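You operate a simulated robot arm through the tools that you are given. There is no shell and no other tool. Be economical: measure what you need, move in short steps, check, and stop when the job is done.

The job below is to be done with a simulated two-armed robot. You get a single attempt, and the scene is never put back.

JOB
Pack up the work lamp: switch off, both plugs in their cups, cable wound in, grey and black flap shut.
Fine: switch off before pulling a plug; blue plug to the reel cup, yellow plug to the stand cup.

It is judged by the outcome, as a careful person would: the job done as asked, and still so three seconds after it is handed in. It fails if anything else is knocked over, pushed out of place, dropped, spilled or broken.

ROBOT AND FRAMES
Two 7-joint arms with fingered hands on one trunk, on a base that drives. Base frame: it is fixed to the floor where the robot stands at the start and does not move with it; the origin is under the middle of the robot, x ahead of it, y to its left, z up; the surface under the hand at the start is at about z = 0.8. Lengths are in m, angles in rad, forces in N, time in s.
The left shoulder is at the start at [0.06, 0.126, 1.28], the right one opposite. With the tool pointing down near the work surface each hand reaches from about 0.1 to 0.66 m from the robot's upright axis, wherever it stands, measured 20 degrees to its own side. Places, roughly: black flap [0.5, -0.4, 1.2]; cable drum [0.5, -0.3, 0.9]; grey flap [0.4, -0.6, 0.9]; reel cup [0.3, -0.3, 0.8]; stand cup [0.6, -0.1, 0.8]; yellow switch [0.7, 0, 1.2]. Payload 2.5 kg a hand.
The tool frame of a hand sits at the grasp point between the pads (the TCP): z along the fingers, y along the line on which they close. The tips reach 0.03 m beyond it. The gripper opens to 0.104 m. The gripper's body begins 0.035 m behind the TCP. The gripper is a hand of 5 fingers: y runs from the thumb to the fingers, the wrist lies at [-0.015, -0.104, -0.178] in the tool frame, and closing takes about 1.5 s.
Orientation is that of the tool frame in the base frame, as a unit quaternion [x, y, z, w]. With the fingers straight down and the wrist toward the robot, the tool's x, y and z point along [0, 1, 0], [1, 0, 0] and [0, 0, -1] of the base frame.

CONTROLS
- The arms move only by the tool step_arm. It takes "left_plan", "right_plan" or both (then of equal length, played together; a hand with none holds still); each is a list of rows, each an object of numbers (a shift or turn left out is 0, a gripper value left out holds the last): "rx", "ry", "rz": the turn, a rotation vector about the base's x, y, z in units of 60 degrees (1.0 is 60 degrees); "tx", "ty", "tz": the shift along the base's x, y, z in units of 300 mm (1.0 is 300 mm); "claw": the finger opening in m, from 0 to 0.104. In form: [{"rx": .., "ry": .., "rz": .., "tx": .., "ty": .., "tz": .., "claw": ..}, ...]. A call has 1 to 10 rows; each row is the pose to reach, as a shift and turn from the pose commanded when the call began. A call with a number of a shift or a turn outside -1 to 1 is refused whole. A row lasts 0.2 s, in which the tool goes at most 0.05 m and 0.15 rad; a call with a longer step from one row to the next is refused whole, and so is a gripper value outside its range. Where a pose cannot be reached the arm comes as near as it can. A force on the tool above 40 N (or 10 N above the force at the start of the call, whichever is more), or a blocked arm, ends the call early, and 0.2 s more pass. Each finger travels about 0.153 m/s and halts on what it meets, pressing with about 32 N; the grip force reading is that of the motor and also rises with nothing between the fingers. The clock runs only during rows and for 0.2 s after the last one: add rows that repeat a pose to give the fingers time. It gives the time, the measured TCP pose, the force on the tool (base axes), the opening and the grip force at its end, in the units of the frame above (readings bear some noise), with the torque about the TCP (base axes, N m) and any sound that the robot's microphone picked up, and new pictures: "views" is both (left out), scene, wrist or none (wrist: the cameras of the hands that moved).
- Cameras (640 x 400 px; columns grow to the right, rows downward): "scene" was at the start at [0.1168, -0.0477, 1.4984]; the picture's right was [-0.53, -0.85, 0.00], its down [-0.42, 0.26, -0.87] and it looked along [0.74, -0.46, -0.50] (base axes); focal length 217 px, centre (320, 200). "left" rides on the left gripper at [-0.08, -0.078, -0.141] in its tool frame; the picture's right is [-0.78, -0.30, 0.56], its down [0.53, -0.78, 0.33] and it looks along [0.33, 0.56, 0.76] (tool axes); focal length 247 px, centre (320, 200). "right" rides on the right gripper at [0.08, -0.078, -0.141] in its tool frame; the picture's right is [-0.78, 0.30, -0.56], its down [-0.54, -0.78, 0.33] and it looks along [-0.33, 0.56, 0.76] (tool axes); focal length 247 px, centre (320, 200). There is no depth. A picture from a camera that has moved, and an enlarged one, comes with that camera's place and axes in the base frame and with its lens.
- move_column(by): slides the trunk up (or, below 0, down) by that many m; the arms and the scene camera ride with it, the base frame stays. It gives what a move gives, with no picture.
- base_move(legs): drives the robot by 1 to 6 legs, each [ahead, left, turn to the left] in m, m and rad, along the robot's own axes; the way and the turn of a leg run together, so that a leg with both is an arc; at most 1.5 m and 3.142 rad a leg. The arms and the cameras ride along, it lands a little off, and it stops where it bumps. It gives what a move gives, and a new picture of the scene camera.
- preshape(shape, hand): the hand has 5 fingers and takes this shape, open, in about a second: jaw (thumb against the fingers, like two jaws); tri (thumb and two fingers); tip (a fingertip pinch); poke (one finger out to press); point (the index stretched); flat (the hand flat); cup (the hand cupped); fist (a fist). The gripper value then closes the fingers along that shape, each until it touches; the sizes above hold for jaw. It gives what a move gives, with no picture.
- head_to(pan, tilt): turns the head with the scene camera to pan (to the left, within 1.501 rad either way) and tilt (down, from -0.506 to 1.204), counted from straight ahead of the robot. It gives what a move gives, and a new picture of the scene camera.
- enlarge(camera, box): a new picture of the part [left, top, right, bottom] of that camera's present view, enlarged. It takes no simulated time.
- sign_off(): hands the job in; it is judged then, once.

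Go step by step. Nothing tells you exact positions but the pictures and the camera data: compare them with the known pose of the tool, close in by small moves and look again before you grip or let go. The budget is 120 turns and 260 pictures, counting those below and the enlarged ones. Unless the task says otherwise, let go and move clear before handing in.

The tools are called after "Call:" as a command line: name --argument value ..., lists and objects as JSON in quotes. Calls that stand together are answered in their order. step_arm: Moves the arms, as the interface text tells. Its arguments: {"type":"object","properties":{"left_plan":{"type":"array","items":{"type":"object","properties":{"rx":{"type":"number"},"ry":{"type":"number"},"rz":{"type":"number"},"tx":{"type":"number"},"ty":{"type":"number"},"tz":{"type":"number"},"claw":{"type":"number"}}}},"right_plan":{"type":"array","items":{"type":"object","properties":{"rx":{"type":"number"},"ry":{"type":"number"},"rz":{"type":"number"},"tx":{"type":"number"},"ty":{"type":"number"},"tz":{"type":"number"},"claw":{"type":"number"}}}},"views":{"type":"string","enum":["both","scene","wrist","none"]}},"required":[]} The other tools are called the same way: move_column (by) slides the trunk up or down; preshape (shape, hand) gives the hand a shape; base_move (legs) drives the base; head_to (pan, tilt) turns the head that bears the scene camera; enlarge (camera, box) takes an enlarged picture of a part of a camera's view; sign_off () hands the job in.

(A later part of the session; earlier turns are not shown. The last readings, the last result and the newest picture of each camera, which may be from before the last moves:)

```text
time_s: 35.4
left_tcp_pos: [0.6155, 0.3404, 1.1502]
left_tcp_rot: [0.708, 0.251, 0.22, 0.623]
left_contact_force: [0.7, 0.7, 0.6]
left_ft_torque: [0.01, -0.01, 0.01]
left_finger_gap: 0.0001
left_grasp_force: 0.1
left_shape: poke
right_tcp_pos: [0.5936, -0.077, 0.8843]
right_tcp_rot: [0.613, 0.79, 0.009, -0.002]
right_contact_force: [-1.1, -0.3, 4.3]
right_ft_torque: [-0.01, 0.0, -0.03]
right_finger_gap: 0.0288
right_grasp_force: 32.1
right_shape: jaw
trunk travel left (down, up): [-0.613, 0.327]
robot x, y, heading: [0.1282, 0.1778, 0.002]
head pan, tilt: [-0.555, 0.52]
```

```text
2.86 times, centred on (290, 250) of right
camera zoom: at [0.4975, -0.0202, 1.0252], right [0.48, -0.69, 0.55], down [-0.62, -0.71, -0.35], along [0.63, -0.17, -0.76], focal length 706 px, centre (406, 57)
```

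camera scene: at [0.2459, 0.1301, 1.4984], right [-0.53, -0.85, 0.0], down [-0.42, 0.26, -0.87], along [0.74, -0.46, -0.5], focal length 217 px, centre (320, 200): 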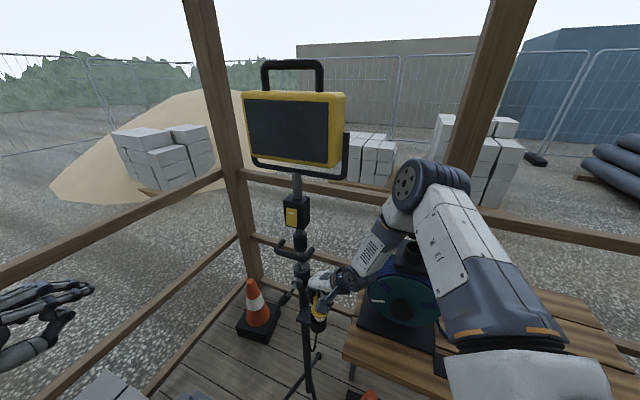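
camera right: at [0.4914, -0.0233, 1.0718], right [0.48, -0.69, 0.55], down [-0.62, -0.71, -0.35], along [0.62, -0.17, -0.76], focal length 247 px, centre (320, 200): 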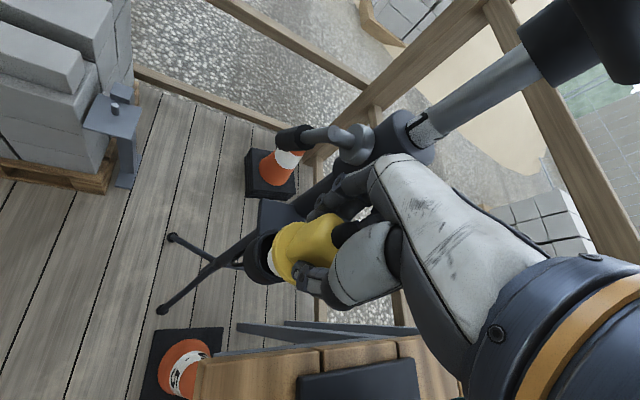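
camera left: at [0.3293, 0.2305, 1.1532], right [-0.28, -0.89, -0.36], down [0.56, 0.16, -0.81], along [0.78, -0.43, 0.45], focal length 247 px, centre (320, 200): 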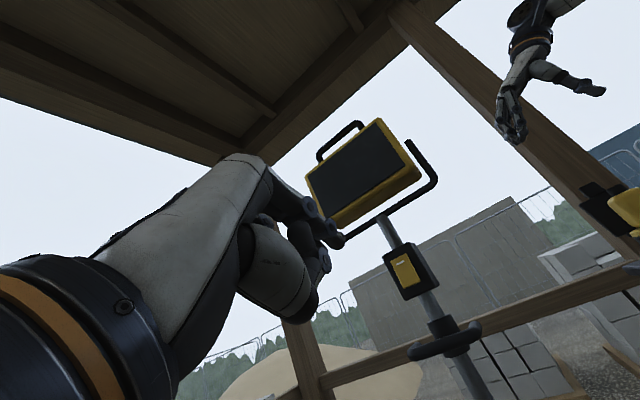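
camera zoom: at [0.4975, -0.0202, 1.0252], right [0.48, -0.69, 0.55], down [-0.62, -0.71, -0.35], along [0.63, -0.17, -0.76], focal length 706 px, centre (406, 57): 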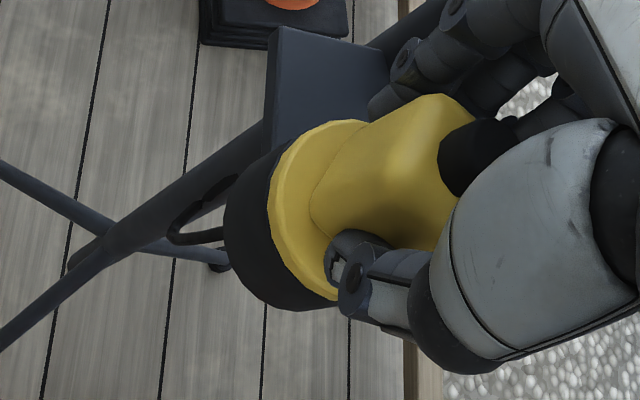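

The flange sits on the rim, with a light upward reaction. I'll release and rise clear.

Call:
step_arm --right_plan '[{"claw": 0.045}, {"claw": 0.065}, {"claw": 0.075}, {"claw": 0.075}]' --views "none"

Call:
step_arm --right_plan '[{"tz": 0.08}, {"tz": 0.2}, {"tz": 0.33}, {"tx": -0.1, "tz": 0.4}, {"tx": -0.25, "tz": 0.4}]'

Call:
enlarge --camera "scene" --box '[260, 220, 380, 340]'

```text
time_s: 36.4
left_tcp_pos: [0.6158, 0.3411, 1.1504]
left_tcp_rot: [0.708, 0.251, 0.22, 0.622]
left_contact_force: [0.9, -0.4, -0.2]
left_ft_torque: [-0.01, -0.01, -0.02]
left_finger_gap: 0.0
left_grasp_force: 0.1
left_shape: poke
right_tcp_pos: [0.5941, -0.0778, 0.883]
right_tcp_rot: [0.613, 0.79, 0.007, -0.004]
right_contact_force: [-1.9, -0.5, -1.0]
right_ft_torque: [-0.01, 0.0, 0.0]
right_finger_gap: 0.0744
right_grasp_force: 0.0
right_shape: jaw
trunk travel left (down, up): [-0.613, 0.327]
robot x, y, heading: [0.1298, 0.1766, 0.004]
head pan, tilt: [-0.555, 0.52]
```

```text
time_s: 37.6
left_tcp_pos: [0.6154, 0.3413, 1.1499]
left_tcp_rot: [0.708, 0.252, 0.221, 0.622]
left_contact_force: [-1.2, -0.7, 1.0]
left_ft_torque: [-0.01, 0.0, 0.01]
left_finger_gap: 0.0
left_grasp_force: 0.0
left_shape: poke
right_tcp_pos: [0.5175, -0.0772, 1.0043]
right_tcp_rot: [0.613, 0.79, 0.008, -0.002]
right_contact_force: [-0.3, -0.7, 0.5]
right_ft_torque: [-0.02, -0.03, 0.01]
right_finger_gap: 0.0748
right_grasp_force: 0.1
right_shape: jaw
trunk travel left (down, up): [-0.613, 0.327]
robot x, y, heading: [0.1298, 0.1745, 0.005]
head pan, tilt: [-0.555, 0.52]
camera scene: at [0.2452, 0.1302, 1.4365], right [-0.53, -0.85, 0.0], down [-0.42, 0.26, -0.87], along [0.74, -0.46, -0.5], focal length 217 px, centre (320, 200)
camera right: at [0.4219, -0.0202, 1.1446], right [0.48, -0.69, 0.55], down [-0.62, -0.71, -0.35], along [0.63, -0.17, -0.76], focal length 247 px, centre (320, 200)
```

scene: 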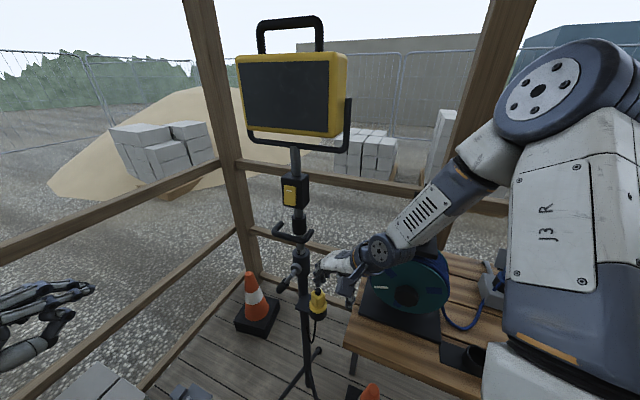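
right: 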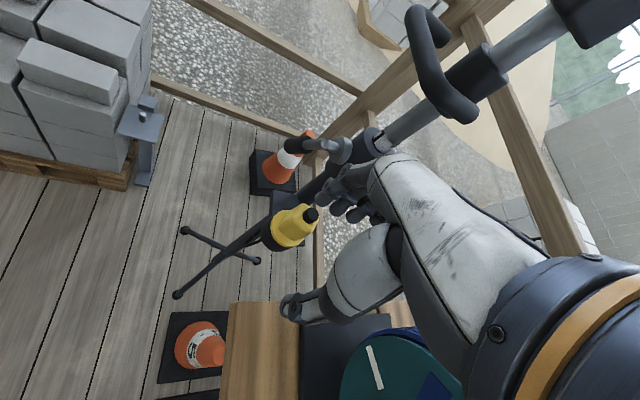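

```text
3.33 times, centred on (320, 280) of scene
camera zoom: at [0.2452, 0.1302, 1.4365], right [-0.53, -0.85, 0.0], down [-0.42, 0.26, -0.87], along [0.74, -0.46, -0.5], focal length 723 px, centre (320, -67)
```

zoom: 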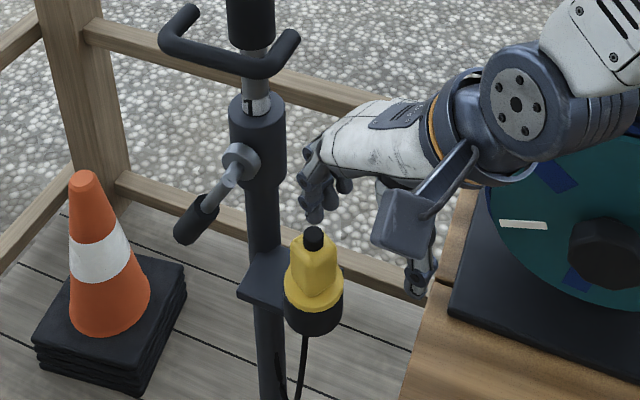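

The yellow plug is seated in the stand cup. Next I'll tuck both arms up, raise the trunk, and look to the right before turning toward the bench.

Call:
step_arm --right_plan '[{"tx": -0.1, "tz": 0.08}, {"tx": -0.2, "tz": 0.2}, {"tx": -0.3, "tz": 0.35}, {"tx": -0.35, "tz": 0.5}, {"tx": -0.4, "tz": 0.65}, {"tx": -0.45, "tz": 0.8}, {"tx": -0.5, "tz": 0.95}]' --left_plan '[{"tx": -0.1, "tz": 0.08}, {"tx": -0.2, "tz": 0.16}, {"tx": -0.3, "tz": 0.24}, {"tx": -0.4, "tz": 0.32}, {"tx": -0.48, "tz": 0.42}, {"tx": -0.55, "tz": 0.5}, {"tx": -0.6, "tz": 0.6}]' --views "none"

Call:
move_column --by 0.06

Call:
head_to --pan -1.4 --tilt 0.6

Call:
head_to --pan -0.5 --tilt 0.8

```text
refused: row 3 steps farther than a row can; nothing moved
```

```text
time_s: 38.6
left_tcp_pos: [0.6162, 0.3403, 1.2101]
left_tcp_rot: [0.708, 0.251, 0.22, 0.622]
left_contact_force: [-0.7, 0.3, 1.0]
left_ft_torque: [0.0, -0.03, 0.02]
left_finger_gap: 0.0
left_grasp_force: 0.0
left_shape: poke
right_tcp_pos: [0.5187, -0.0777, 1.0623]
right_tcp_rot: [0.613, 0.79, 0.008, -0.002]
right_contact_force: [-0.5, -0.7, -0.4]
right_ft_torque: [-0.01, -0.01, 0.0]
right_finger_gap: 0.0747
right_grasp_force: 0.0
right_shape: jaw
trunk travel left (down, up): [-0.673, 0.267]
robot x, y, heading: [0.1282, 0.179, -0.002]
head pan, tilt: [-0.555, 0.52]
```

```text
time_s: 39.7
left_tcp_pos: [0.6158, 0.3401, 1.2089]
left_tcp_rot: [0.708, 0.251, 0.22, 0.622]
left_contact_force: [0.2, -0.4, 0.7]
left_ft_torque: [0.0, -0.01, -0.01]
left_finger_gap: 0.0
left_grasp_force: 0.1
left_shape: poke
right_tcp_pos: [0.5187, -0.0772, 1.0618]
right_tcp_rot: [0.613, 0.79, 0.008, -0.003]
right_contact_force: [0.4, 0.8, 0.0]
right_ft_torque: [0.05, -0.03, -0.03]
right_finger_gap: 0.0747
right_grasp_force: 0.1
right_shape: jaw
trunk travel left (down, up): [-0.673, 0.267]
robot x, y, heading: [0.1288, 0.1777, 0.002]
head pan, tilt: [-1.4, 0.6]
camera scene: at [0.1838, 0.0907, 1.4892], right [-0.99, -0.17, 0.0], down [-0.1, 0.56, -0.83], along [0.14, -0.81, -0.56], focal length 217 px, centre (320, 200)
```

scene: 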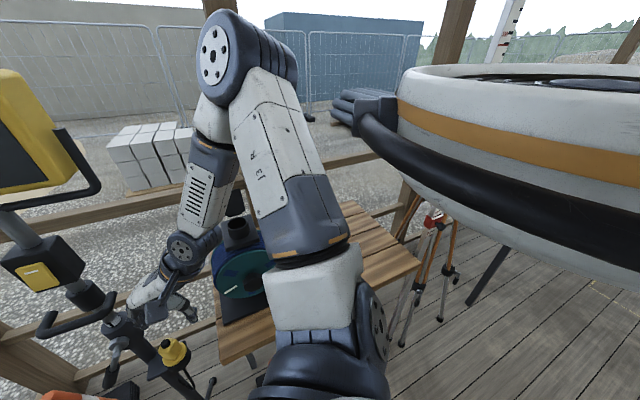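

```text
time_s: 40.9
left_tcp_pos: [0.6153, 0.3411, 1.2092]
left_tcp_rot: [0.708, 0.251, 0.22, 0.622]
left_contact_force: [0.7, -0.5, 0.1]
left_ft_torque: [0.01, -0.03, -0.03]
left_finger_gap: 0.0001
left_grasp_force: 0.1
left_shape: poke
right_tcp_pos: [0.5192, -0.077, 1.0619]
right_tcp_rot: [0.613, 0.79, 0.007, -0.003]
right_contact_force: [0.0, 0.4, 0.0]
right_ft_torque: [-0.02, 0.0, -0.01]
right_finger_gap: 0.0747
right_grasp_force: 0.1
right_shape: jaw
trunk travel left (down, up): [-0.673, 0.267]
robot x, y, heading: [0.1301, 0.1772, -0.001]
head pan, tilt: [-0.499, 0.799]
camera scene: at [0.2395, 0.1392, 1.4723], right [-0.48, -0.88, 0.0], down [-0.63, 0.34, -0.7], along [0.61, -0.33, -0.72], focal length 217 px, centre (320, 200)
```

scene: 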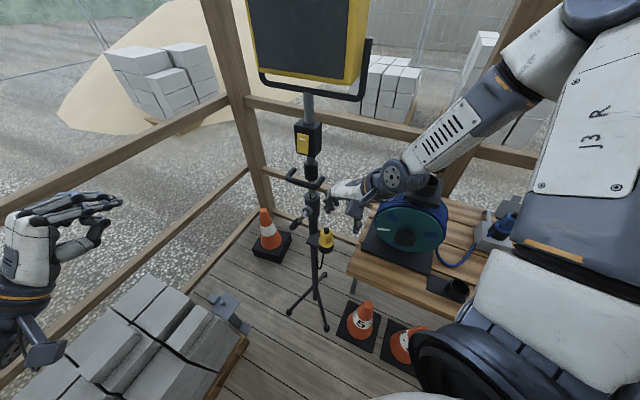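

Call:
step_arm --right_plan '[{"tx": -0.1, "tz": 0.08}, {"tx": -0.2, "tz": 0.18}, {"tx": -0.27, "tz": 0.3}, {"tx": -0.32, "tz": 0.43}, {"tx": -0.37, "tz": 0.56}, {"tx": -0.42, "tz": 0.7}, {"tx": -0.47, "tz": 0.84}]' --left_plan '[{"tx": -0.1, "tz": 0.08}, {"tx": -0.2, "tz": 0.16}, {"tx": -0.3, "tz": 0.24}, {"tx": -0.4, "tz": 0.32}, {"tx": -0.48, "tz": 0.4}, {"tx": -0.55, "tz": 0.48}, {"tx": -0.6, "tz": 0.57}]' --views "scene"

Call:
preshape --hand "left" --shape "jaw"

```text
time_s: 41.7
left_tcp_pos: [0.5408, 0.3409, 1.2662]
left_tcp_rot: [0.708, 0.251, 0.22, 0.622]
left_contact_force: [0.0, -0.2, 0.1]
left_ft_torque: [0.01, 0.05, -0.06]
left_finger_gap: 0.0003
left_grasp_force: 0.1
left_shape: poke
right_tcp_pos: [0.396, -0.0796, 1.0515]
right_tcp_rot: [0.603, 0.786, -0.068, -0.12]
right_contact_force: [-0.1, 0.1, -0.2]
right_ft_torque: [0.02, -0.01, -0.01]
right_finger_gap: 0.0745
right_grasp_force: 0.0
right_shape: jaw
right hand out of reach, approached as far as the arm can: row 2, 3
trunk travel left (down, up): [-0.673, 0.267]
robot x, y, heading: [0.1263, 0.178, -0.006]
head pan, tilt: [-0.499, 0.799]
stopped in row 3 (right hand): the arm was blocked; the commanded pose is now the measured one
camera scene: at [0.239, 0.1391, 1.4723], right [-0.48, -0.88, 0.0], down [-0.63, 0.34, -0.7], along [0.61, -0.33, -0.72], focal length 217 px, centre (320, 200)
```

scene: 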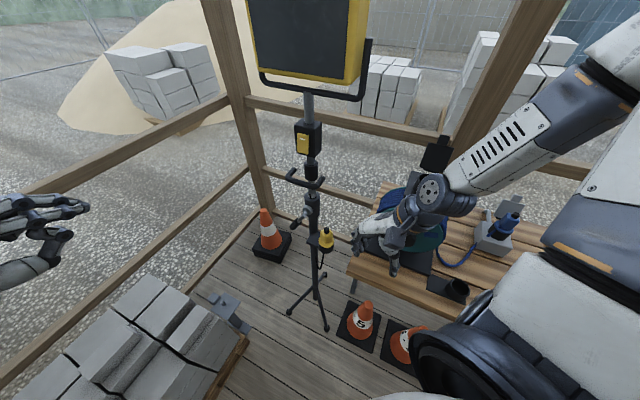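

```text
time_s: 42.6
left_tcp_pos: [0.542, 0.3401, 1.266]
left_tcp_rot: [0.708, 0.252, 0.22, 0.622]
left_contact_force: [-0.1, -0.4, -0.7]
left_ft_torque: [0.01, 0.01, -0.01]
left_finger_gap: 0.1039
left_grasp_force: 0.0
left_shape: jaw
right_tcp_pos: [0.3957, -0.0806, 1.0521]
right_tcp_rot: [0.605, 0.785, -0.069, -0.119]
right_contact_force: [-0.2, -0.8, 0.9]
right_ft_torque: [-0.01, 0.02, 0.01]
right_finger_gap: 0.0748
right_grasp_force: 0.0
right_shape: jaw
trunk travel left (down, up): [-0.673, 0.267]
robot x, y, heading: [0.126, 0.1787, 0.004]
head pan, tilt: [-0.499, 0.799]
```

The right arm was blocked, so I'll check what it is close to.

Call:
enlarge --camera "scene" --box '[340, 120, 480, 290]'

Call:
enlarge --camera "right" --box '[0, 0, 640, 400]'

```text
2.35 times, centred on (410, 205) of scene
camera zoom: at [0.2395, 0.1393, 1.4723], right [-0.48, -0.88, 0.0], down [-0.63, 0.34, -0.7], along [0.61, -0.33, -0.72], focal length 510 px, centre (108, 188)
```

zoom: 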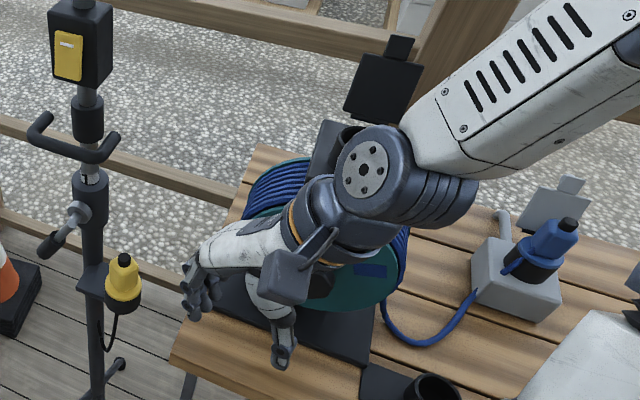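

```text
1.00 times, centred on (320, 200) of right (not enlarged: the box is as wide or as high as the picture)
camera zoom: at [0.3416, -0.028, 1.2155], right [0.61, -0.69, 0.38], down [-0.68, -0.71, -0.18], along [0.39, -0.15, -0.91], focal length 247 px, centre (320, 200)
```

zoom: 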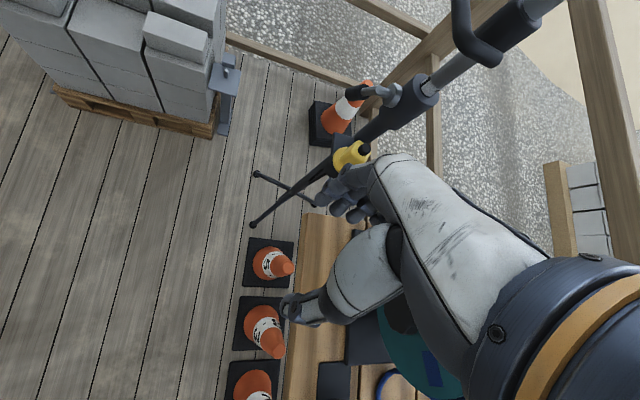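

Call:
move_column --by 0.2

Call:
enlarge --camera "scene" --box '[290, 150, 530, 350]'

```text
time_s: 44.7
left_tcp_pos: [0.5418, 0.3403, 1.4664]
left_tcp_rot: [0.708, 0.251, 0.22, 0.623]
left_contact_force: [0.3, -0.3, -0.8]
left_ft_torque: [0.04, -0.03, 0.01]
left_finger_gap: 0.1038
left_grasp_force: 0.1
left_shape: jaw
right_tcp_pos: [0.396, -0.0808, 1.2515]
right_tcp_rot: [0.605, 0.785, -0.067, -0.12]
right_contact_force: [-0.4, -0.3, -0.2]
right_ft_torque: [-0.01, 0.03, 0.0]
right_finger_gap: 0.0752
right_grasp_force: 0.1
right_shape: jaw
trunk travel left (down, up): [-0.873, 0.067]
robot x, y, heading: [0.1257, 0.1773, 0.0]
head pan, tilt: [-0.499, 0.799]
```

```text
2.00 times, centred on (410, 250) of scene
camera zoom: at [0.2395, 0.1393, 1.6723], right [-0.48, -0.88, 0.0], down [-0.63, 0.34, -0.7], along [0.61, -0.33, -0.72], focal length 434 px, centre (140, 100)
```

zoom: 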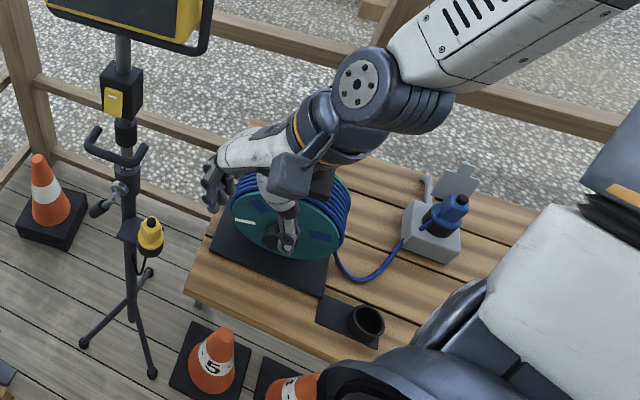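

Nothing appears displaced. I'll drive back and right away from the lamp, then turn to face the bench.

Call:
base_move --legs '[[-0.176, -0.1, 0], [0, -0.177, 0], [0, 0, -0.91]]'

Call:
head_to --pan 0.0 --tilt 0.8

```text
time_s: 49.8
left_tcp_pos: [0.3385, -0.3229, 1.4654]
left_tcp_rot: [0.747, -0.081, -0.073, 0.656]
left_contact_force: [-0.1, 0.0, -0.1]
left_ft_torque: [0.01, -0.03, -0.04]
left_finger_gap: 0.1038
left_grasp_force: 0.1
left_shape: jaw
right_tcp_pos: [-0.0823, -0.4708, 1.2516]
right_tcp_rot: [0.886, 0.444, -0.009, -0.137]
right_contact_force: [-0.5, -0.4, -0.1]
right_ft_torque: [0.0, 0.02, -0.01]
right_finger_gap: 0.0747
right_grasp_force: 0.2
right_shape: jaw
trunk travel left (down, up): [-0.873, 0.067]
robot x, y, heading: [-0.0416, -0.0974, -0.901]
head pan, tilt: [-0.499, 0.799]
camera scene: at [-0.0076, -0.2112, 1.6723], right [-0.98, -0.17, 0.0], down [-0.12, 0.71, -0.7], along [0.12, -0.69, -0.72], focal length 217 px, centre (320, 200)
```

scene: 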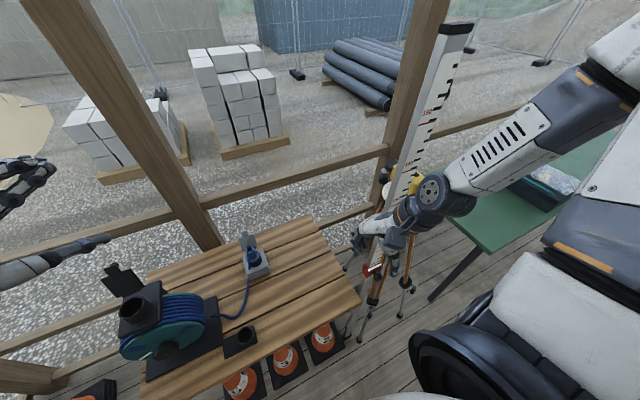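

```text
time_s: 50.7
left_tcp_pos: [0.3395, -0.3233, 1.4669]
left_tcp_rot: [0.747, -0.082, -0.073, 0.656]
left_contact_force: [0.3, 0.2, 0.2]
left_ft_torque: [0.01, 0.01, -0.02]
left_finger_gap: 0.104
left_grasp_force: 0.0
left_shape: jaw
right_tcp_pos: [-0.081, -0.4707, 1.2523]
right_tcp_rot: [0.885, 0.444, -0.009, -0.137]
right_contact_force: [0.5, -0.3, -0.2]
right_ft_torque: [0.03, 0.01, -0.01]
right_finger_gap: 0.0746
right_grasp_force: 0.1
right_shape: jaw
trunk travel left (down, up): [-0.873, 0.067]
robot x, y, heading: [-0.046, -0.1004, -0.897]
head pan, tilt: [0.0, 0.799]
camera scene: at [0.0287, -0.1949, 1.6723], right [-0.78, -0.62, 0.0], down [-0.45, 0.56, -0.7], along [0.43, -0.55, -0.72], focal length 217 px, centre (320, 200)
```

scene: 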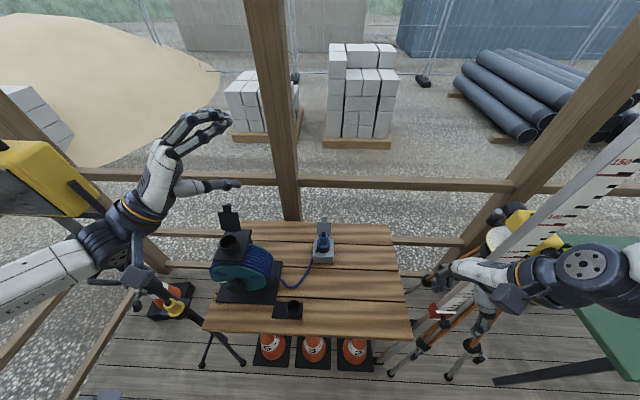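

Now I face the bench squarely. The right hand is near surveying gear, so I'll zoom in to check clearance.

Call:
enlarge --camera "scene" --box '[390, 180, 560, 340]'

Call:
enlarge --camera "scene" --box '[200, 190, 360, 340]'

Call:
enlarge --camera "right" --box '[0, 0, 640, 400]'

```text
2.50 times, centred on (475, 260) of scene
camera zoom: at [0.0287, -0.1949, 1.6723], right [-0.78, -0.62, 0.0], down [-0.45, 0.56, -0.7], along [0.43, -0.55, -0.72], focal length 542 px, centre (-68, 50)
```

zoom: 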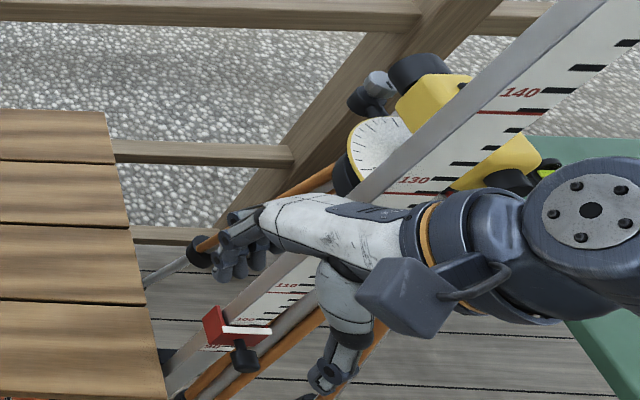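

```text
2.67 times, centred on (280, 265) of scene
camera zoom: at [0.0287, -0.1949, 1.6723], right [-0.78, -0.62, 0.0], down [-0.45, 0.56, -0.7], along [0.43, -0.55, -0.72], focal length 578 px, centre (427, 27)
```

zoom: 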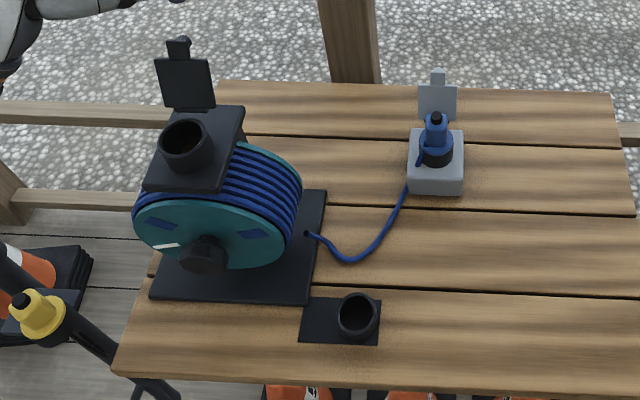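

```text
1.00 times, centred on (320, 200) of right (not enlarged: the box is as wide or as high as the picture)
camera zoom: at [-0.0761, -0.3953, 1.4153], right [-0.16, -0.91, 0.38], down [-0.98, 0.1, -0.18], along [0.13, -0.4, -0.91], focal length 247 px, centre (320, 200)
```

zoom: 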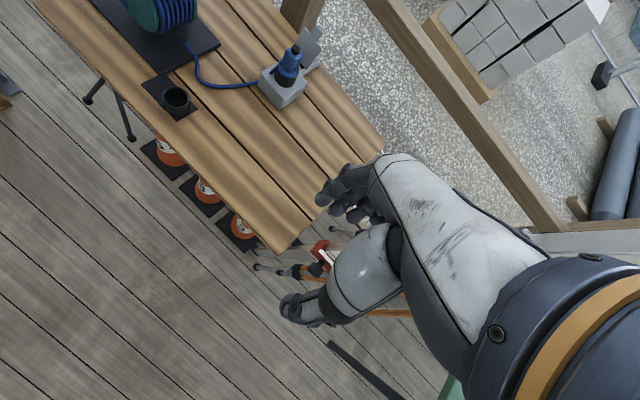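

Call:
step_arm --left_plan '[{"tx": -0.09, "ty": -0.02}, {"tx": -0.18, "ty": -0.04}, {"tx": -0.27, "ty": -0.06}, {"tx": -0.36, "ty": -0.075}]' --views "none"

Call:
base_move --legs '[[0.03, 0.13, 0]]'

```text
time_s: 51.7
left_tcp_pos: [0.2306, -0.3449, 1.4667]
left_tcp_rot: [0.747, -0.081, -0.071, 0.656]
left_contact_force: [-0.7, 0.6, -0.8]
left_ft_torque: [0.0, -0.02, 0.01]
left_finger_gap: 0.1041
left_grasp_force: 0.1
left_shape: jaw
right_tcp_pos: [-0.0835, -0.4704, 1.2523]
right_tcp_rot: [0.885, 0.444, -0.009, -0.137]
right_contact_force: [-0.1, 0.4, 0.0]
right_ft_torque: [-0.01, 0.02, -0.03]
right_finger_gap: 0.075
right_grasp_force: 0.1
right_shape: jaw
trunk travel left (down, up): [-0.873, 0.067]
robot x, y, heading: [-0.0451, -0.1031, -0.899]
head pan, tilt: [0.0, 0.799]
```

```text
time_s: 53.0
left_tcp_pos: [0.3512, -0.2872, 1.4661]
left_tcp_rot: [0.747, -0.081, -0.071, 0.656]
left_contact_force: [0.1, 0.3, 0.3]
left_ft_torque: [0.03, -0.01, 0.01]
left_finger_gap: 0.104
left_grasp_force: 0.0
left_shape: jaw
right_tcp_pos: [0.0372, -0.4122, 1.2524]
right_tcp_rot: [0.885, 0.445, -0.009, -0.137]
right_contact_force: [0.0, 0.4, -0.3]
right_ft_torque: [-0.02, 0.0, 0.02]
right_finger_gap: 0.0749
right_grasp_force: 0.1
right_shape: jaw
trunk travel left (down, up): [-0.873, 0.067]
robot x, y, heading: [0.0776, -0.0444, -0.895]
head pan, tilt: [0.0, 0.799]
camera scene: at [0.1483, -0.1376, 1.6723], right [-0.78, -0.62, 0.0], down [-0.45, 0.56, -0.7], along [0.43, -0.55, -0.72], focal length 217 px, centre (320, 200)
```

scene: 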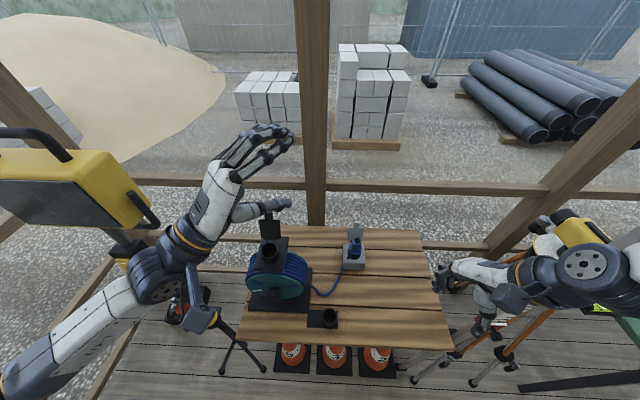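

Call:
enlarge --camera "scene" --box '[300, 210, 400, 340]'

Call:
enlarge --camera "right" --box '[0, 0, 640, 400]'

```text
3.08 times, centred on (350, 275) of scene
camera zoom: at [0.1483, -0.1376, 1.6723], right [-0.78, -0.62, 0.0], down [-0.45, 0.56, -0.7], along [0.43, -0.55, -0.72], focal length 668 px, centre (228, -31)
```

zoom: 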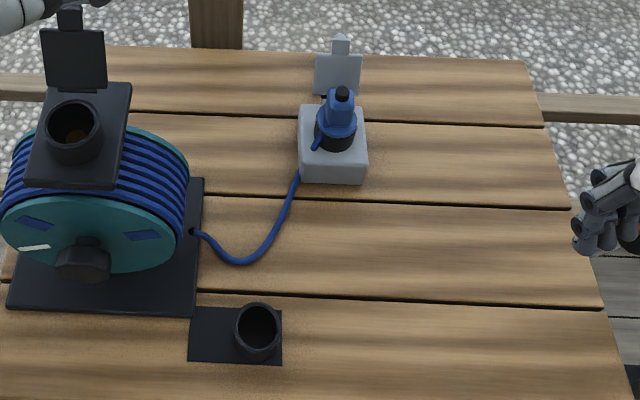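

```text
1.00 times, centred on (320, 200) of right (not enlarged: the box is as wide or as high as the picture)
camera zoom: at [0.0436, -0.3382, 1.4153], right [-0.16, -0.91, 0.38], down [-0.98, 0.1, -0.18], along [0.13, -0.4, -0.91], focal length 247 px, centre (320, 200)
```

zoom: 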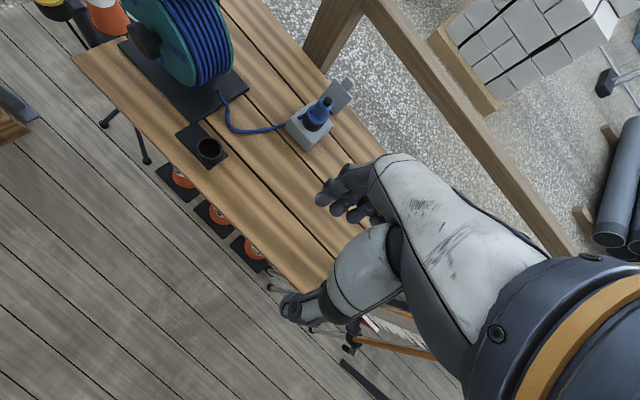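

Plug nub is at about [0.327, -0.592, 0.966]. I'll level the right hand, then swing it over the plug with jaws parallel to the flap.

Call:
step_arm --right_plan '[{"rx": -0.113, "ry": -0.067, "tx": 0.1, "ty": -0.02}, {"rx": -0.226, "ry": -0.134, "tx": 0.2, "ty": -0.06}, {"rx": -0.226, "ry": -0.134, "tx": 0.33, "ty": -0.13}]' --views "none"

Call:
step_arm --right_plan '[{"rz": 0.125, "tx": 0.08, "ty": -0.06}, {"rz": 0.25, "tx": 0.16, "ty": -0.12}, {"rz": 0.375, "tx": 0.25, "ty": -0.2}, {"rz": 0.5, "tx": 0.34, "ty": -0.27}, {"rz": 0.625, "tx": 0.43, "ty": -0.35}, {"rz": 0.75, "tx": 0.52, "ty": -0.42}, {"rz": 0.875, "tx": 0.6, "ty": -0.46}, {"rz": 1.0, "tx": 0.63, "ty": -0.47}]'

```text
time_s: 53.8
left_tcp_pos: [0.3512, -0.288, 1.4654]
left_tcp_rot: [0.747, -0.081, -0.072, 0.656]
left_contact_force: [-0.4, 0.2, 0.1]
left_ft_torque: [-0.01, 0.0, 0.0]
left_finger_gap: 0.104
left_grasp_force: 0.0
left_shape: jaw
right_tcp_pos: [0.1159, -0.461, 1.2438]
right_tcp_rot: [0.892, 0.451, 0.005, 0.0]
right_contact_force: [0.3, 0.0, -0.1]
right_ft_torque: [0.01, -0.02, -0.01]
right_finger_gap: 0.0748
right_grasp_force: 0.1
right_shape: jaw
right hand out of reach, approached as far as the arm can: row 1, 2, 3
trunk travel left (down, up): [-0.873, 0.067]
robot x, y, heading: [0.0692, -0.044, -0.898]
head pan, tilt: [0.0, 0.799]
```

```text
time_s: 55.6
left_tcp_pos: [0.3509, -0.2884, 1.465]
left_tcp_rot: [0.746, -0.082, -0.073, 0.656]
left_contact_force: [0.8, -0.5, -0.8]
left_ft_torque: [-0.01, 0.04, 0.01]
left_finger_gap: 0.1038
left_grasp_force: 0.0
left_shape: jaw
right_tcp_pos: [0.2704, -0.5571, 1.282]
right_tcp_rot: [0.549, 0.836, -0.001, -0.001]
right_contact_force: [-0.3, 0.6, -0.1]
right_ft_torque: [0.01, 0.0, 0.0]
right_finger_gap: 0.0749
right_grasp_force: 0.0
right_shape: jaw
right hand out of reach, approached as far as the arm can: row 6, 7, 8
trunk travel left (down, up): [-0.873, 0.067]
robot x, y, heading: [0.0744, -0.0406, -0.899]
head pan, tilt: [0.0, 0.799]
camera scene: at [0.1492, -0.1374, 1.6723], right [-0.78, -0.62, 0.0], down [-0.45, 0.56, -0.7], along [0.43, -0.55, -0.72], focal length 217 px, centre (320, 200)
camera right: at [0.1669, -0.513, 1.4225], right [0.58, -0.59, 0.56], down [-0.5, -0.8, -0.33], along [0.64, -0.09, -0.76], focal length 247 px, centre (320, 200)
```

scene: 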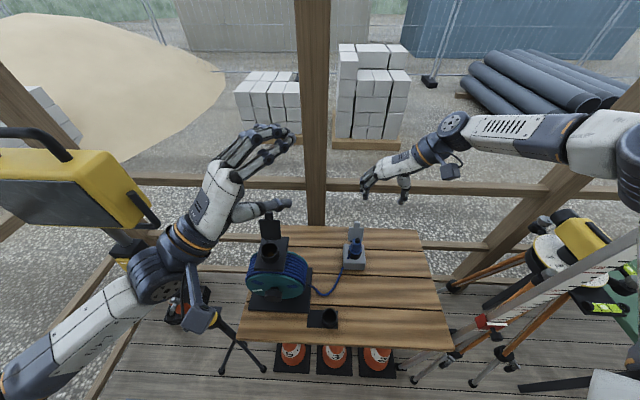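
right: 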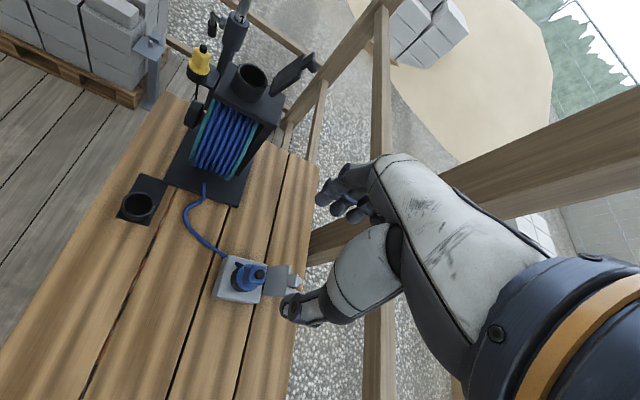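

Call:
step_arm --left_plan '[{"tz": 0.12}, {"tz": 0.24}, {"tz": 0.36}]' --views "none"

Call:
move_column --by -0.2

Call:
step_arm --right_plan '[{"rz": 0.1, "tx": 0.06, "ty": -0.04}, {"rz": 0.2, "tx": 0.12, "ty": -0.08}, {"rz": 0.25, "tx": 0.18, "ty": -0.117}]'

```text
time_s: 56.4
left_tcp_pos: [0.3521, -0.2884, 1.5741]
left_tcp_rot: [0.748, -0.081, -0.072, 0.655]
left_contact_force: [0.6, 0.3, -0.6]
left_ft_torque: [0.01, -0.03, -0.01]
left_finger_gap: 0.1039
left_grasp_force: 0.0
left_shape: jaw
right_tcp_pos: [0.2705, -0.5584, 1.2806]
right_tcp_rot: [0.55, 0.835, 0.0, 0.0]
right_contact_force: [-0.2, 0.2, 0.4]
right_ft_torque: [0.0, -0.04, -0.01]
right_finger_gap: 0.0748
right_grasp_force: 0.1
right_shape: jaw
trunk travel left (down, up): [-0.873, 0.067]
robot x, y, heading: [0.0721, -0.0444, -0.897]
head pan, tilt: [0.0, 0.799]
```

```text
time_s: 58.6
left_tcp_pos: [0.3528, -0.2893, 1.3742]
left_tcp_rot: [0.747, -0.082, -0.072, 0.656]
left_contact_force: [-0.4, -0.1, -0.1]
left_ft_torque: [-0.05, 0.0, -0.01]
left_finger_gap: 0.1041
left_grasp_force: 0.1
left_shape: jaw
right_tcp_pos: [0.2705, -0.5575, 1.0805]
right_tcp_rot: [0.549, 0.836, 0.0, 0.0]
right_contact_force: [0.5, 0.3, 0.3]
right_ft_torque: [0.01, -0.01, 0.0]
right_finger_gap: 0.0749
right_grasp_force: 0.1
right_shape: jaw
trunk travel left (down, up): [-0.673, 0.267]
robot x, y, heading: [0.0737, -0.0453, -0.899]
head pan, tilt: [0.0, 0.799]
```

```text
time_s: 59.4
left_tcp_pos: [0.3538, -0.2893, 1.3745]
left_tcp_rot: [0.747, -0.082, -0.072, 0.656]
left_contact_force: [0.1, 0.3, 0.7]
left_ft_torque: [0.0, -0.02, 0.01]
left_finger_gap: 0.1041
left_grasp_force: 0.0
left_shape: jaw
right_tcp_pos: [0.263, -0.5449, 1.1054]
right_tcp_rot: [0.435, 0.9, 0.0, 0.0]
right_contact_force: [-0.1, -0.8, -0.1]
right_ft_torque: [-0.01, 0.02, -0.01]
right_finger_gap: 0.0749
right_grasp_force: 0.1
right_shape: jaw
right hand out of reach, approached as far as the arm can: row 1, 2, 3
trunk travel left (down, up): [-0.673, 0.267]
robot x, y, heading: [0.0726, -0.0416, -0.9]
head pan, tilt: [0.0, 0.799]
camera scene: at [0.1488, -0.1373, 1.4723], right [-0.78, -0.62, 0.0], down [-0.45, 0.56, -0.7], along [0.43, -0.55, -0.72], focal length 217 px, centre (320, 200)
camera right: at [0.1516, -0.5283, 1.2473], right [0.71, -0.42, 0.56], down [-0.28, -0.9, -0.33], along [0.64, 0.08, -0.76], focal length 247 px, centre (320, 200)
```

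scene: 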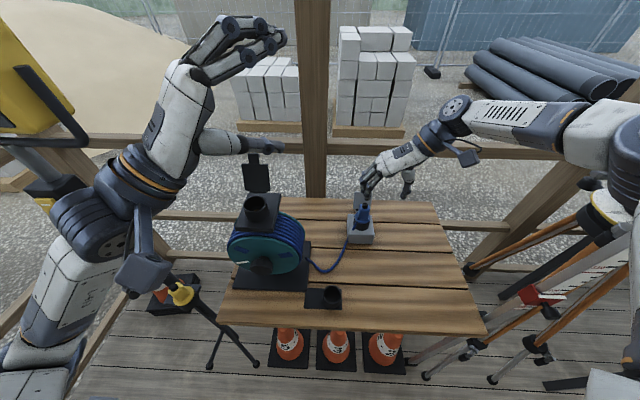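
right: 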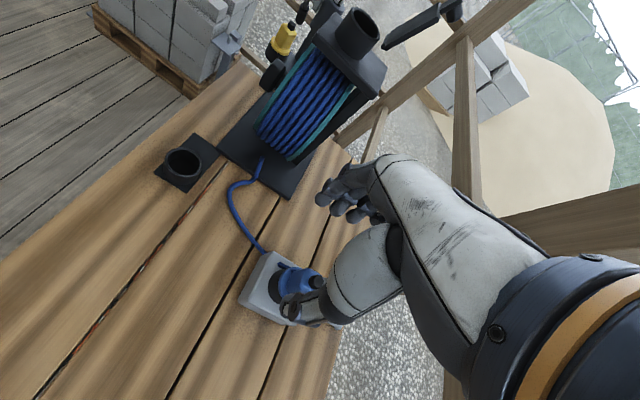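

Reach is a bit short. Before driving closer I'll look down at the gap between base and bench.

Call:
head_to --pan 0.0 --tilt 1.2

```text
time_s: 60.2
left_tcp_pos: [0.3527, -0.2896, 1.3749]
left_tcp_rot: [0.747, -0.082, -0.072, 0.656]
left_contact_force: [0.2, 0.2, 0.6]
left_ft_torque: [0.01, -0.02, 0.03]
left_finger_gap: 0.104
left_grasp_force: 0.1
left_shape: jaw
right_tcp_pos: [0.2626, -0.5446, 1.1047]
right_tcp_rot: [0.436, 0.9, 0.001, 0.001]
right_contact_force: [-0.2, 0.3, -0.2]
right_ft_torque: [-0.02, -0.01, -0.03]
right_finger_gap: 0.0748
right_grasp_force: 0.0
right_shape: jaw
trunk travel left (down, up): [-0.673, 0.267]
robot x, y, heading: [0.0753, -0.0399, -0.892]
head pan, tilt: [0.0, 1.201]
camera scene: at [0.1333, -0.1181, 1.4446], right [-0.78, -0.62, 0.0], down [-0.58, 0.73, -0.36], along [0.23, -0.28, -0.93], focal length 217 px, centre (320, 200)
```

scene: 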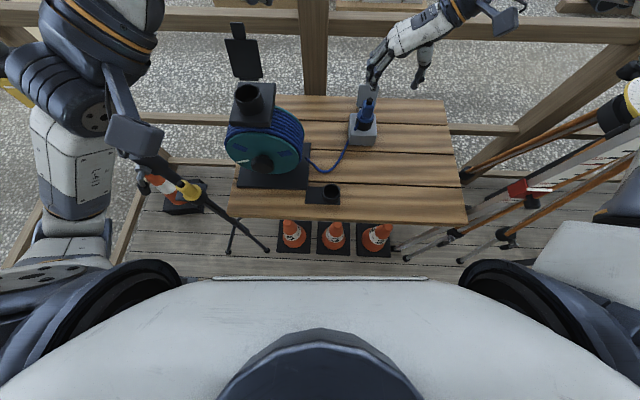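

Call:
base_move --legs '[[0.07, 0, 0]]'

Call:
step_arm --right_plan '[{"tz": -0.03}, {"tz": -0.06}]' --views "wrist"

```text
time_s: 61.2
left_tcp_pos: [0.3962, -0.3446, 1.373]
left_tcp_rot: [0.747, -0.082, -0.073, 0.656]
left_contact_force: [0.3, 0.4, -0.9]
left_ft_torque: [0.0, 0.0, 0.02]
left_finger_gap: 0.104
left_grasp_force: 0.0
left_shape: jaw
right_tcp_pos: [0.307, -0.5989, 1.1066]
right_tcp_rot: [0.437, 0.9, 0.001, 0.0]
right_contact_force: [0.1, -0.3, -0.1]
right_ft_torque: [0.04, 0.0, 0.0]
right_finger_gap: 0.0747
right_grasp_force: 0.0
right_shape: jaw
trunk travel left (down, up): [-0.673, 0.267]
robot x, y, heading: [0.115, -0.0971, -0.899]
head pan, tilt: [0.0, 1.201]
camera scene: at [0.1775, -0.1735, 1.4445], right [-0.78, -0.62, 0.0], down [-0.58, 0.73, -0.36], along [0.23, -0.28, -0.93], focal length 217 px, centre (320, 200)
```

scene: 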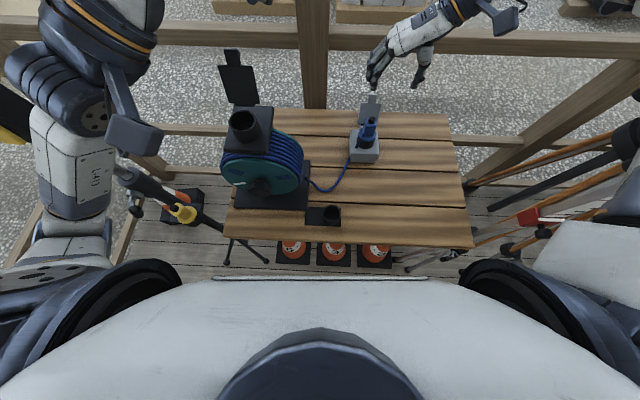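

```text
time_s: 61.9
left_tcp_pos: [0.3959, -0.3449, 1.3739]
left_tcp_rot: [0.747, -0.082, -0.072, 0.656]
left_contact_force: [-0.1, -0.3, -0.1]
left_ft_torque: [0.02, -0.01, -0.01]
left_finger_gap: 0.1043
left_grasp_force: 0.2
left_shape: jaw
right_tcp_pos: [0.3035, -0.5927, 1.0922]
right_tcp_rot: [0.436, 0.9, -0.001, 0.001]
right_contact_force: [0.5, 0.3, 0.4]
right_ft_torque: [0.03, 0.01, 0.0]
right_finger_gap: 0.0747
right_grasp_force: 0.0
right_shape: jaw
right hand out of reach, approached as far as the arm can: row 1, 2
trunk travel left (down, up): [-0.673, 0.267]
robot x, y, heading: [0.1165, -0.101, -0.899]
head pan, tilt: [0.0, 1.201]
camera right: at [0.1924, -0.5768, 1.2346], right [0.71, -0.42, 0.56], down [-0.28, -0.9, -0.33], along [0.64, 0.08, -0.76], focal length 247 px, centre (320, 200)
```

right: 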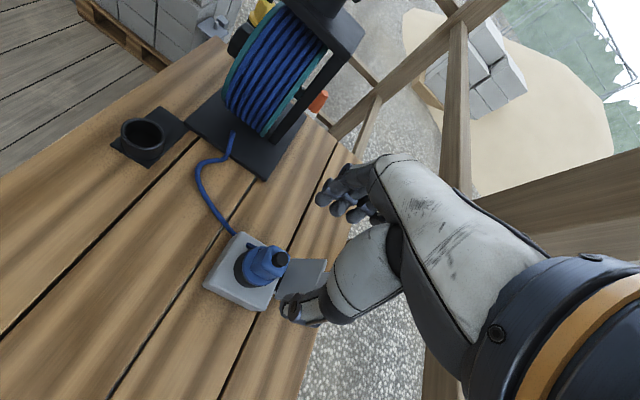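

Call:
step_arm --left_plan '[{"tz": 0.13}, {"tz": 0.26}, {"tz": 0.39}, {"tz": 0.5}]' --views "none"

Call:
move_column --by -0.08

Call:
step_arm --right_plan '[{"tx": 0.03}, {"tx": 0.06}, {"tx": 0.079, "ty": 0.003}]' --views "wrist"

Call:
enlarge --camera "scene" --box '[310, 20, 450, 160]'

```text
time_s: 62.9
left_tcp_pos: [0.3958, -0.3438, 1.5236]
left_tcp_rot: [0.747, -0.082, -0.073, 0.655]
left_contact_force: [0.1, -0.6, 0.9]
left_ft_torque: [0.01, 0.01, -0.03]
left_finger_gap: 0.104
left_grasp_force: 0.1
left_shape: jaw
right_tcp_pos: [0.3041, -0.5935, 1.0927]
right_tcp_rot: [0.436, 0.9, -0.002, 0.001]
right_contact_force: [0.1, 0.8, -0.5]
right_ft_torque: [0.02, -0.02, 0.0]
right_finger_gap: 0.0748
right_grasp_force: 0.0
right_shape: jaw
trunk travel left (down, up): [-0.673, 0.267]
robot x, y, heading: [0.1197, -0.0981, -0.897]
head pan, tilt: [0.0, 1.201]
```

```text
time_s: 64.0
left_tcp_pos: [0.3967, -0.3422, 1.4437]
left_tcp_rot: [0.747, -0.082, -0.073, 0.656]
left_contact_force: [-1.0, 0.5, 0.1]
left_ft_torque: [0.0, 0.0, 0.01]
left_finger_gap: 0.1037
left_grasp_force: 0.0
left_shape: jaw
right_tcp_pos: [0.3039, -0.5942, 1.0137]
right_tcp_rot: [0.437, 0.9, -0.002, 0.001]
right_contact_force: [-0.1, 0.2, 0.5]
right_ft_torque: [0.01, 0.01, -0.04]
right_finger_gap: 0.0751
right_grasp_force: 0.1
right_shape: jaw
trunk travel left (down, up): [-0.593, 0.347]
robot x, y, heading: [0.1166, -0.0977, -0.896]
head pan, tilt: [0.0, 1.201]
```

```text
time_s: 64.8
left_tcp_pos: [0.3958, -0.3436, 1.4432]
left_tcp_rot: [0.747, -0.082, -0.072, 0.656]
left_contact_force: [0.1, -0.2, -0.1]
left_ft_torque: [-0.01, -0.04, -0.01]
left_finger_gap: 0.1043
left_grasp_force: 0.0
left_shape: jaw
right_tcp_pos: [0.3136, -0.5866, 1.0163]
right_tcp_rot: [0.437, 0.899, -0.002, 0.002]
right_contact_force: [-0.8, 0.2, -0.4]
right_ft_torque: [-0.01, 0.0, -0.01]
right_finger_gap: 0.0749
right_grasp_force: 0.1
right_shape: jaw
right hand out of reach, approached as far as the arm can: row 1, 2, 3
trunk travel left (down, up): [-0.593, 0.347]
robot x, y, heading: [0.1149, -0.098, -0.893]
head pan, tilt: [0.0, 1.201]
camera right: at [0.2018, -0.57, 1.1576], right [0.71, -0.42, 0.56], down [-0.28, -0.9, -0.33], along [0.64, 0.08, -0.76], focal length 247 px, centre (320, 200)
```

right: 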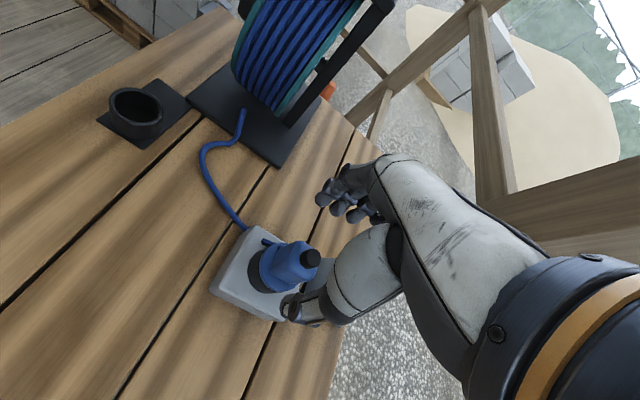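

```text
2.86 times, centred on (380, 90) of scene
camera zoom: at [0.1769, -0.1728, 1.3646], right [-0.78, -0.62, 0.0], down [-0.58, 0.73, -0.36], along [0.23, -0.28, -0.93], focal length 620 px, centre (149, 514)
```

zoom: 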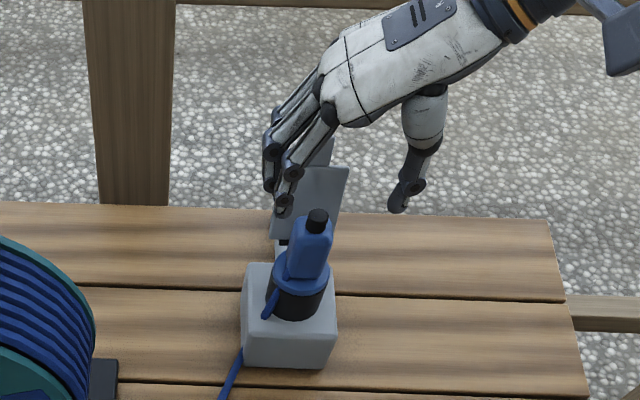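

Call:
move_column --by -0.04

Call:
step_arm --right_plan '[{"tx": 0.02, "ty": -0.01, "rz": -0.05}, {"tx": 0.04, "ty": -0.018, "rz": -0.05, "tz": 0.03}]' --views "wrist"

Call:
enlarge --camera "scene" --box '[310, 20, 450, 160]'

```text
time_s: 65.7
left_tcp_pos: [0.396, -0.3429, 1.4038]
left_tcp_rot: [0.747, -0.082, -0.072, 0.656]
left_contact_force: [-0.2, -0.1, 1.0]
left_ft_torque: [-0.01, -0.01, 0.01]
left_finger_gap: 0.1043
left_grasp_force: 0.0
left_shape: jaw
right_tcp_pos: [0.3129, -0.5868, 0.9769]
right_tcp_rot: [0.437, 0.899, -0.002, 0.001]
right_contact_force: [-0.1, -0.1, -0.7]
right_ft_torque: [-0.02, 0.03, 0.01]
right_finger_gap: 0.0749
right_grasp_force: 0.1
right_shape: jaw
trunk travel left (down, up): [-0.553, 0.387]
robot x, y, heading: [0.1163, -0.1021, -0.9]
head pan, tilt: [0.0, 1.201]
```

```text
time_s: 66.2
left_tcp_pos: [0.3974, -0.3436, 1.4029]
left_tcp_rot: [0.747, -0.081, -0.072, 0.656]
left_contact_force: [0.1, 0.0, 0.4]
left_ft_torque: [-0.02, 0.03, -0.02]
left_finger_gap: 0.104
left_grasp_force: 0.1
left_shape: jaw
right_tcp_pos: [0.3214, -0.5901, 0.9878]
right_tcp_rot: [0.461, 0.887, -0.002, 0.001]
right_contact_force: [-0.2, 0.1, 0.3]
right_ft_torque: [0.01, -0.02, 0.0]
right_finger_gap: 0.0744
right_grasp_force: 0.1
right_shape: jaw
right hand out of reach, approached as far as the arm can: row 2
trunk travel left (down, up): [-0.553, 0.387]
robot x, y, heading: [0.1156, -0.096, -0.901]
head pan, tilt: [0.0, 1.201]
camera right: at [0.2112, -0.5673, 1.1273], right [0.69, -0.46, 0.56], down [-0.33, -0.89, -0.33], along [0.65, 0.04, -0.76], focal length 247 px, centre (320, 200)
```

right: 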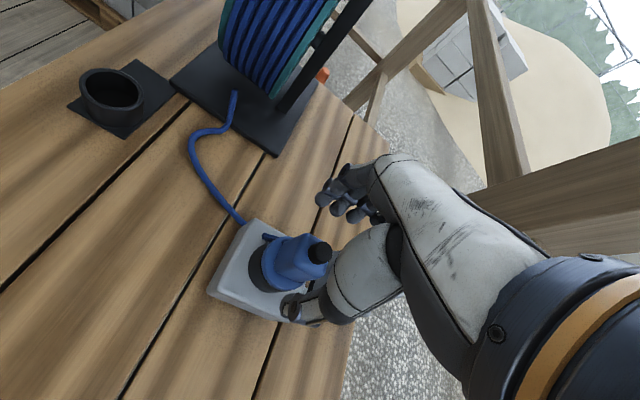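

```text
2.86 times, centred on (380, 90) of scene
camera zoom: at [0.1769, -0.1728, 1.3246], right [-0.78, -0.62, 0.0], down [-0.58, 0.73, -0.36], along [0.23, -0.28, -0.93], focal length 620 px, centre (149, 514)
```

zoom: 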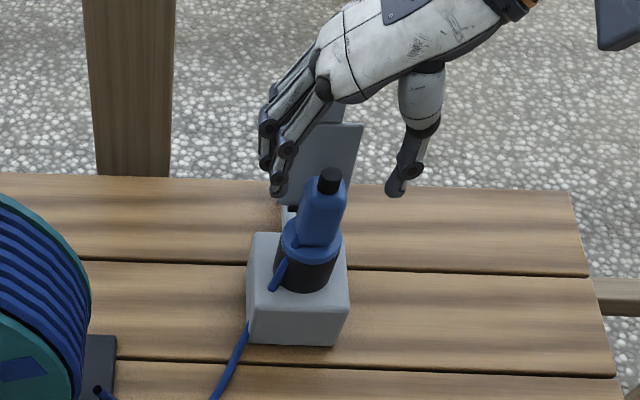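

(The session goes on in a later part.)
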